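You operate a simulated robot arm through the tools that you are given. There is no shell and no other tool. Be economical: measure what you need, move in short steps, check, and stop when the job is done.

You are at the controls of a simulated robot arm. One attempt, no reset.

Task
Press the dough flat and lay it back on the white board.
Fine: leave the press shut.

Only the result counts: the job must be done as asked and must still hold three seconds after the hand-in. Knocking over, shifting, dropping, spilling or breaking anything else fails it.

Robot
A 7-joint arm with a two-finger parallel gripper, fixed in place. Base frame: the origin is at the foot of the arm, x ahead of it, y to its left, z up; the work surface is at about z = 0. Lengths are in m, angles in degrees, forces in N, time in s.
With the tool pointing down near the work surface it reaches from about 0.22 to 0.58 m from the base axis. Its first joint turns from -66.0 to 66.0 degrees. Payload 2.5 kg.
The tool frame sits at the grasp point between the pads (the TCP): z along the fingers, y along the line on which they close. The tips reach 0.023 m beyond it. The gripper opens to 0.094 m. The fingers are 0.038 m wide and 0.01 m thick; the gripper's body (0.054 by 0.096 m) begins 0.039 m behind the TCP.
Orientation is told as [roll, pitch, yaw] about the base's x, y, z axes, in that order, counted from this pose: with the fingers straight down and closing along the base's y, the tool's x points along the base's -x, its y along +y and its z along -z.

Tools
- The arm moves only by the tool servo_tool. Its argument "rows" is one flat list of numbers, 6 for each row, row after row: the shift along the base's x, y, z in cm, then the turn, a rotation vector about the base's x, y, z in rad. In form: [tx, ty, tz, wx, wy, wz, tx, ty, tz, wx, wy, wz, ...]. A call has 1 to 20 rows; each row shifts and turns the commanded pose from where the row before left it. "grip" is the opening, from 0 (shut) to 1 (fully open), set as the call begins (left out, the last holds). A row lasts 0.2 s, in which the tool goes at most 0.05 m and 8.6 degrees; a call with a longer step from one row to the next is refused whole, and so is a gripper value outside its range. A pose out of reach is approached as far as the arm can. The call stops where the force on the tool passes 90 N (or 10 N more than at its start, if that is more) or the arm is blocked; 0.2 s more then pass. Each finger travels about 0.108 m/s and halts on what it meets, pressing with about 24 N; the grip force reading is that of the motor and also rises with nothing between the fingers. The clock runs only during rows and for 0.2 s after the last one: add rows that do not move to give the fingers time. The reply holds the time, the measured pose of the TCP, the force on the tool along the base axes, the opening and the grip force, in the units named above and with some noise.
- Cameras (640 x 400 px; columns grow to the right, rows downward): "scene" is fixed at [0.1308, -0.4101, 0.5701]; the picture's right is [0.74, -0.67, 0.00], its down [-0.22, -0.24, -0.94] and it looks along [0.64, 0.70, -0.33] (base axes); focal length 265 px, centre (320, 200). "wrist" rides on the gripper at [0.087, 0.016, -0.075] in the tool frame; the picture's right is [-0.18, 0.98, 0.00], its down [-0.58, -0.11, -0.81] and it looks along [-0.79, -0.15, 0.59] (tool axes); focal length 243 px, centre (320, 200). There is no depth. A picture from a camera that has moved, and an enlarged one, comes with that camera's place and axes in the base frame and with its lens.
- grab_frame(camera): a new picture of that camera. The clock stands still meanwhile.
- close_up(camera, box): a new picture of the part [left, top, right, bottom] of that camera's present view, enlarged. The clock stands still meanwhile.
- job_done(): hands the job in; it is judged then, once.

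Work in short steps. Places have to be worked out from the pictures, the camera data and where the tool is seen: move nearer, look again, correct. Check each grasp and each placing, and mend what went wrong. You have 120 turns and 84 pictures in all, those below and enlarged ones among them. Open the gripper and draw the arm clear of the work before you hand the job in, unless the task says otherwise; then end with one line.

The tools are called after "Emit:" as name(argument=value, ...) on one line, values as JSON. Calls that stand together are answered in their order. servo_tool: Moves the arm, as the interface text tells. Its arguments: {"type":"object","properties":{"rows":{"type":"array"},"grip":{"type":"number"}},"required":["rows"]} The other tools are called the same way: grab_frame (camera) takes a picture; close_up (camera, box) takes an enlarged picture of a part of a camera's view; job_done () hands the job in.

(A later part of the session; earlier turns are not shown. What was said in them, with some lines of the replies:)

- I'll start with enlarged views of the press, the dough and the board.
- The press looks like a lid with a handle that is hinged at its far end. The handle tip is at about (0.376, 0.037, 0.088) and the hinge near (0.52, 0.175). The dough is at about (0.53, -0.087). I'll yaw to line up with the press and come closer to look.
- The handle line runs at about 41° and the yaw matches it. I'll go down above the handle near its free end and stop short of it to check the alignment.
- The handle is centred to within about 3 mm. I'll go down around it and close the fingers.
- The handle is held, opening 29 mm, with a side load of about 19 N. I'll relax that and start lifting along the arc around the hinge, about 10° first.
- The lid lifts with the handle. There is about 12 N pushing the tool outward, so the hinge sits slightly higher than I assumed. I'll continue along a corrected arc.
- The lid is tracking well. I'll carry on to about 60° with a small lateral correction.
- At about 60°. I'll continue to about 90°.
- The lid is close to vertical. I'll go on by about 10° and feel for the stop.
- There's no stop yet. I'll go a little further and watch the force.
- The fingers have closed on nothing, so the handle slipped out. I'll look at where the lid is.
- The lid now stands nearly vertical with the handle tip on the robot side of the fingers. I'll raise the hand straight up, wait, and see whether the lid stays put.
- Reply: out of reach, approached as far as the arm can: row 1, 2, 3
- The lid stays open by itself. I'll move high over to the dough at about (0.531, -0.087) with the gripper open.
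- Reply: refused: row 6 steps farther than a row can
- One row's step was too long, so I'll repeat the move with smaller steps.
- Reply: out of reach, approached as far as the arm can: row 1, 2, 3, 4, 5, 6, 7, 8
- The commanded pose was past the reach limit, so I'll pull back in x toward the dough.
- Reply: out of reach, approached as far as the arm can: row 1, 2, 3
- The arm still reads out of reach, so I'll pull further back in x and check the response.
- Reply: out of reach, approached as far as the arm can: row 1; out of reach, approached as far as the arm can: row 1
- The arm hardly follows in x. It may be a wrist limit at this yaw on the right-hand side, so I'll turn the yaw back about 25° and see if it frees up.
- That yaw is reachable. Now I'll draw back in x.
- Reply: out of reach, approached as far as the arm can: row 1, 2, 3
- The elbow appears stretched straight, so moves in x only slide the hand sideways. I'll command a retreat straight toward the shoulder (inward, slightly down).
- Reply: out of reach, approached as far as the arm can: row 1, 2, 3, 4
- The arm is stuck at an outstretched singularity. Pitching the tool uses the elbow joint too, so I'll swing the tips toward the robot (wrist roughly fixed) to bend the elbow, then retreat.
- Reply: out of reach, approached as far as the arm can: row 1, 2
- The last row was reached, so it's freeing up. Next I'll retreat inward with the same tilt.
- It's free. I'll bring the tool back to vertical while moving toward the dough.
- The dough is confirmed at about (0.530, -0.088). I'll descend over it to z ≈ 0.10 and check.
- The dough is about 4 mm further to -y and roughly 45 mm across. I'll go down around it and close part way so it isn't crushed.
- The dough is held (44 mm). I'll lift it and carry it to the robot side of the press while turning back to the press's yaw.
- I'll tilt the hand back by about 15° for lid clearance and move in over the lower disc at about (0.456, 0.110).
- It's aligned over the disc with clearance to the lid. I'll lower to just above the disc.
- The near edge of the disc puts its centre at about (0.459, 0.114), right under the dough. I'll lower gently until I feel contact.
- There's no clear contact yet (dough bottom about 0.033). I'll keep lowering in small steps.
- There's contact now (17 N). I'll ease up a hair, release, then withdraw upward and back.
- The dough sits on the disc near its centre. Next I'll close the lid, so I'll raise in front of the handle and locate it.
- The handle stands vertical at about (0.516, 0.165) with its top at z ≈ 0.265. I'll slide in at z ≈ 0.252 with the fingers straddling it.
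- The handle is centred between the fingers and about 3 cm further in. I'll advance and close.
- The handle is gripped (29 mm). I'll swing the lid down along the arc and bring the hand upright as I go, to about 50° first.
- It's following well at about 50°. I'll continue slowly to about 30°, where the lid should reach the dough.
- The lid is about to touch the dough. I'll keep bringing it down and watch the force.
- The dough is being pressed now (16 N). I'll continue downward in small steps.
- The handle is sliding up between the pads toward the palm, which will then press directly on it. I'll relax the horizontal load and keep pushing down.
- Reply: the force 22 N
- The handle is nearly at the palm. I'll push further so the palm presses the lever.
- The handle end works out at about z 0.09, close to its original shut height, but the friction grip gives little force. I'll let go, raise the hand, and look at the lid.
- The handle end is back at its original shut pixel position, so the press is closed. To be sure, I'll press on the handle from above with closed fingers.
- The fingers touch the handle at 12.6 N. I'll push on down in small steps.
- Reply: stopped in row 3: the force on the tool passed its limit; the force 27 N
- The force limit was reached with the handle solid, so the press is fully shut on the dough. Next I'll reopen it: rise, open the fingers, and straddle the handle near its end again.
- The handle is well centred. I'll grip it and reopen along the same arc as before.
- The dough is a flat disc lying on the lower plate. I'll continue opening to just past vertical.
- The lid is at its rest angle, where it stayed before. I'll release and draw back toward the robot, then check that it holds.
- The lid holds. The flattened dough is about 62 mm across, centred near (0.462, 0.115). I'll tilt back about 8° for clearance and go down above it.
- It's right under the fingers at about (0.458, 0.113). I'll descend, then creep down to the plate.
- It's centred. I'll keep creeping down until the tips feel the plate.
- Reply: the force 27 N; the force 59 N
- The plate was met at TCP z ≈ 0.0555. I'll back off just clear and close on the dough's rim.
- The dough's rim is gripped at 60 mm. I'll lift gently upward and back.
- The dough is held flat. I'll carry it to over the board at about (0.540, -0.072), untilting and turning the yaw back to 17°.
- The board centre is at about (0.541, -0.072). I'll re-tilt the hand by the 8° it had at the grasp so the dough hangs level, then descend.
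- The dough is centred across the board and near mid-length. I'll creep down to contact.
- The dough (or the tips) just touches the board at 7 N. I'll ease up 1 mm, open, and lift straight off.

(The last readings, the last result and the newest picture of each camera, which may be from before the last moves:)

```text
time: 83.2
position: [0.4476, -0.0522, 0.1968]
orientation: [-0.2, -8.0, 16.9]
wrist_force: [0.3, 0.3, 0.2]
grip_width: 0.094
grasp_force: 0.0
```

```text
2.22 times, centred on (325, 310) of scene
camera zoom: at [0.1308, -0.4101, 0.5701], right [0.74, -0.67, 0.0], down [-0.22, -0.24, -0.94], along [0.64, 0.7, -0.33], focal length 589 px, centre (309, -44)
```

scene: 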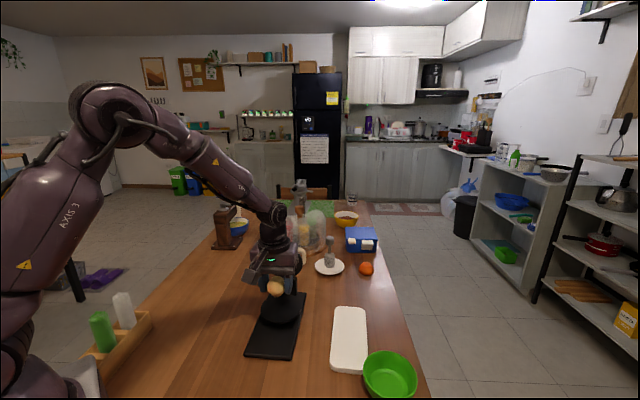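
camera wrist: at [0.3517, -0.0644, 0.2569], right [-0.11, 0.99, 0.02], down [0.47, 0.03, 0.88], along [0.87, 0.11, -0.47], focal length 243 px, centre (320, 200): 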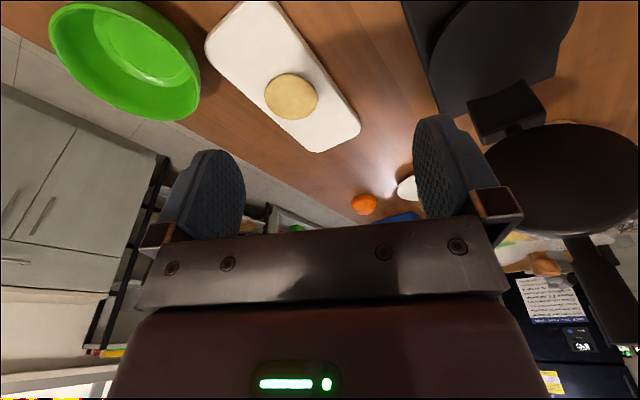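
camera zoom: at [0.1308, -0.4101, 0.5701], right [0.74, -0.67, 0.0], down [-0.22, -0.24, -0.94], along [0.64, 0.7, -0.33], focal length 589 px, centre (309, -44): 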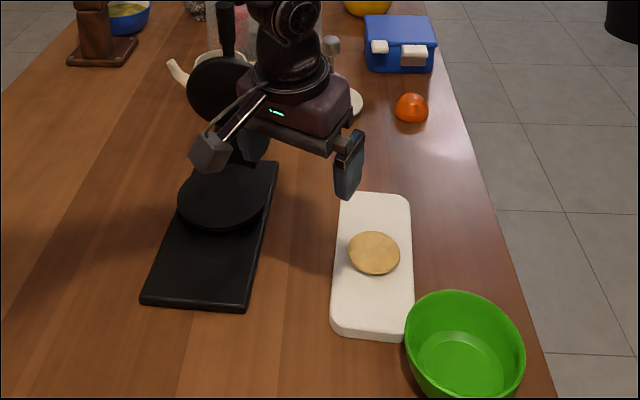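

The flat dough lies on the board. The press should be left shut, so I'll close the lid again: move to the robot side of the upright handle in the same pose as before.

Emit:
servo_tool(rows=[-2, 0, 3, -0.0405, 0.134, 0, -1.5, 2, 3, 0, 0, 0.088, 0, 2.7, 0.5, 0, 0, 0.088, 0, 2.7, 0, 0, 0, 0.088, 0, 2.7, 0, 0, 0, 0.088, 0.3, 2.5, 0, 0, 0, 0.088, 0, 0, 0, 0.086, -0.098, 0, 0, 0, 0, 0.086, -0.098, 0, 0, 0, 0, 0, 0, 0])

Emit:
grab_frame(camera="wrist")

```text
time: 85.2
position: [0.4152, 0.075, 0.2617]
orientation: [-0.4, -15.1, 42.2]
wrist_force: [-0.1, -0.1, -0.7]
grip_width: 0.0939
grasp_force: 0.1
```

```text
10 pictures are left
camera wrist: at [0.3286, 0.0173, 0.3099], right [-0.53, 0.85, 0.04], down [0.33, 0.16, 0.93], along [0.78, 0.5, -0.36], focal length 243 px, centre (320, 200)
```

wrist: 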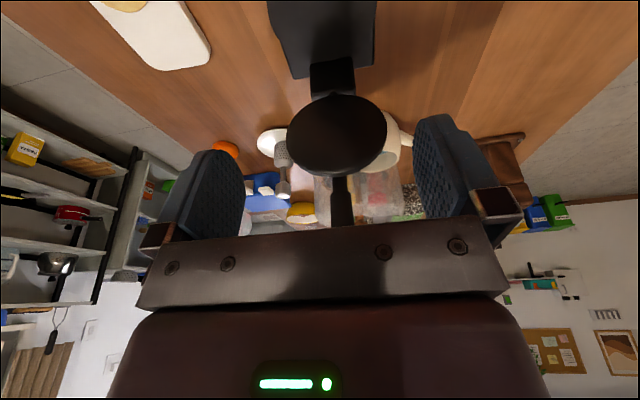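

The view matches the earlier approach, with the lid at the same angle. I'll slide in to the same grip point and close.

Emit:
servo_tool(rows=[2.2, 2, -0.2, 0, 0, 0, 2.2, 2, -0.2, 0, 0, 0, 2.2, 2, -0.3, 0, 0, 0, 1.9, 1.6, -0.4, 0, 0, 0, 1.2, 1, -0.2, 0, 0, 0, 1, 0.8, -0.2, 0, 0, 0, 0, 0, 0, 0, 0, 0])

Emit:
servo_tool(rows=[0, 0, 0, 0, 0, 0, 0, 0, 0, 0, 0, 0, 0, 0, 0, 0, 0, 0], grip=0)

```text
time: 86.8
position: [0.5216, 0.1685, 0.2481]
orientation: [-0.4, -15.0, 42.0]
wrist_force: [-0.1, 0.4, -0.2]
grip_width: 0.0938
grasp_force: 0.1
```

```text
time: 87.6
position: [0.5212, 0.1693, 0.2484]
orientation: [-0.2, -15.0, 42.2]
wrist_force: [-7.0, 7.1, 1.5]
grip_width: 0.0291
grasp_force: 24.5
```

The handle is gripped. I'll swing the lid down along the same arc.

Emit:
servo_tool(rows=[-1.19, -0.84, -0.13, -0.0215, 0.0245, 0, -1.09, -0.94, -0.13, -0.0215, 0.0245, 0, -1.06, -0.92, -0.38, -0.0215, 0.0245, 0, -1.06, -0.92, -0.38, -0.0215, 0.0245, 0, -0.99, -0.86, -0.61, -0.0215, 0.0245, 0, -0.99, -0.86, -0.61, -0.0215, 0.0245, 0, -0.85, -0.74, -0.83, -0.0215, 0.0245, 0, -0.85, -0.74, -0.83, -0.0215, 0.0245, 0, 0, 0, 0, 0, 0, 0])

Emit:
servo_tool(rows=[-0.65, -0.6, -1.06, 0, 0, 0, -0.7, -0.62, -1.06, 0, 0, 0, -0.58, -0.52, -1.15, 0, 0, 0, -0.55, -0.5, -1.2, 0, 0, 0, -0.3, -0.4, -1.2, 0, 0, 0, -0.3, -0.4, -1.25, 0, 0, 0, 0, 0, 0, 0, 0, 0])

Emit:
servo_tool(rows=[-0.25, -0.22, -1.2, 0, 0, 0, -0.2, -0.18, -1.2, 0, 0, 0, -0.1, -0.1, -1.2, 0, 0, 0, 0, 0, 0, 0, 0, 0])

Emit:
close_up(camera="scene", box=[210, 220, 380, 390])

```text
time: 89.6
position: [0.442, 0.0979, 0.208]
orientation: [-0.3, -0.2, 42.0]
wrist_force: [10.5, -6.5, 2.0]
grip_width: 0.0289
grasp_force: 24.2
```

```text
time: 91.2
position: [0.4091, 0.0707, 0.1377]
orientation: [0.0, -0.1, 42.2]
wrist_force: [-3.4, 0.6, 3.1]
grip_width: 0.0288
grasp_force: 24.4
```

```text
time: 92.2
position: [0.4037, 0.0643, 0.1036]
orientation: [-0.1, -0.2, 42.2]
wrist_force: [-10.4, 8.3, 0.3]
grip_width: 0.0288
grasp_force: 23.8
```

```text
2.35 times, centred on (295, 305) of scene
camera zoom: at [0.1308, -0.4101, 0.5701], right [0.74, -0.67, 0.0], down [-0.22, -0.24, -0.94], along [0.64, 0.7, -0.33], focal length 623 px, centre (379, -47)
```

zoom: 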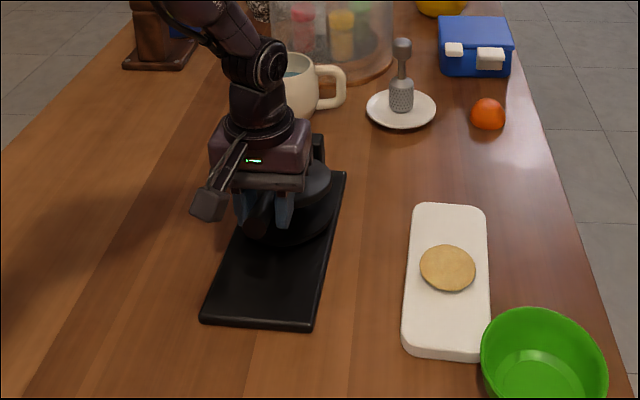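

Nearly shut. I'll lower the last centimetres until there is resistance.

Emit:
servo_tool(rows=[0, 0, -0.6, 0, 0, 0, 0, 0, -0.6, 0, 0, 0, 0, 0, -0.5, 0, 0, 0, 0, 0, 0, 0, 0, 0])

Emit:
servo_tool(rows=[0, 0, -0.4, 0, 0, 0, 0, 0, 0, 0, 0, 0])

```text
time: 93.2
position: [0.4047, 0.0637, 0.0855]
orientation: [-0.1, 0.0, 42.1]
wrist_force: [-12.6, 1.3, 1.6]
grip_width: 0.0286
grasp_force: 23.7
```

```text
time: 93.8
position: [0.4051, 0.0644, 0.0821]
orientation: [-0.2, -0.2, 42.0]
wrist_force: [-10.6, -0.1, 3.9]
grip_width: 0.0287
grasp_force: 23.6
```

The handle is at its shut height. I'll release, rise clear, and check everything.

Emit:
servo_tool(rows=[0, 0, 0, 0, 0, 0, 0, 0, 0, 0, 0, 0, 0, 0, 0, 0, 0, 0], grip=1)

Emit:
servo_tool(rows=[0, 0, 3, 0, 0, 0, 0, 0, 4, 0, 0, 0, -1, -0.5, 4, 0, 0, 0, -2, -1, 4, 0, 0, 0, -3, -1, 3, 0, 0, 0, -3, -1, 3, 0, 0, 0, 0, 0, 0, 0, 0, 0])

Emit:
close_up(camera="scene", box=[220, 220, 430, 400])

Emit:
grab_frame(camera="wrist")

```text
time: 94.6
position: [0.4057, 0.0635, 0.0817]
orientation: [-0.2, -0.2, 42.1]
wrist_force: [-0.5, 1.2, 0.6]
grip_width: 0.0941
grasp_force: 0.2
```

```text
time: 96.2
position: [0.3137, 0.0294, 0.2899]
orientation: [-0.1, -0.2, 42.2]
wrist_force: [-1.7, 0.5, -0.5]
grip_width: 0.094
grasp_force: 0.0
```

```text
2.22 times, centred on (325, 310) of scene
camera zoom: at [0.1308, -0.4101, 0.5701], right [0.74, -0.67, 0.0], down [-0.22, -0.24, -0.94], along [0.64, 0.7, -0.33], focal length 589 px, centre (309, -44)
```

zoom: 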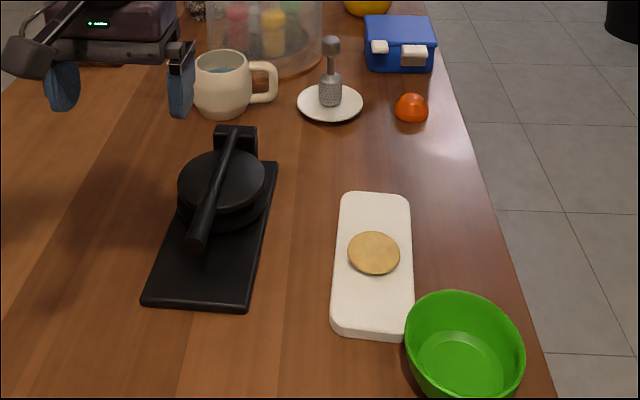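

```text
7 pictures are left
camera wrist: at [0.2389, -0.0161, 0.3637], right [-0.52, 0.85, 0.0], down [0.5, 0.31, 0.81], along [0.69, 0.42, -0.59], focal length 243 px, centre (320, 200)
```

wrist: 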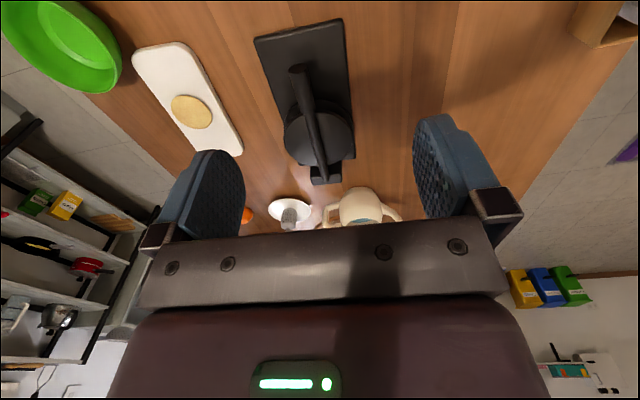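

The press is shut with the handle end where it started, the flat dough lies on the board, and the gripper is open and clear. I'm handing in.

Emit:
job_done()

```text
The job is handed in.
```

The dough is pressed flat and lies on the white board, the press is shut again, and nothing else looks moved in the last pictures.
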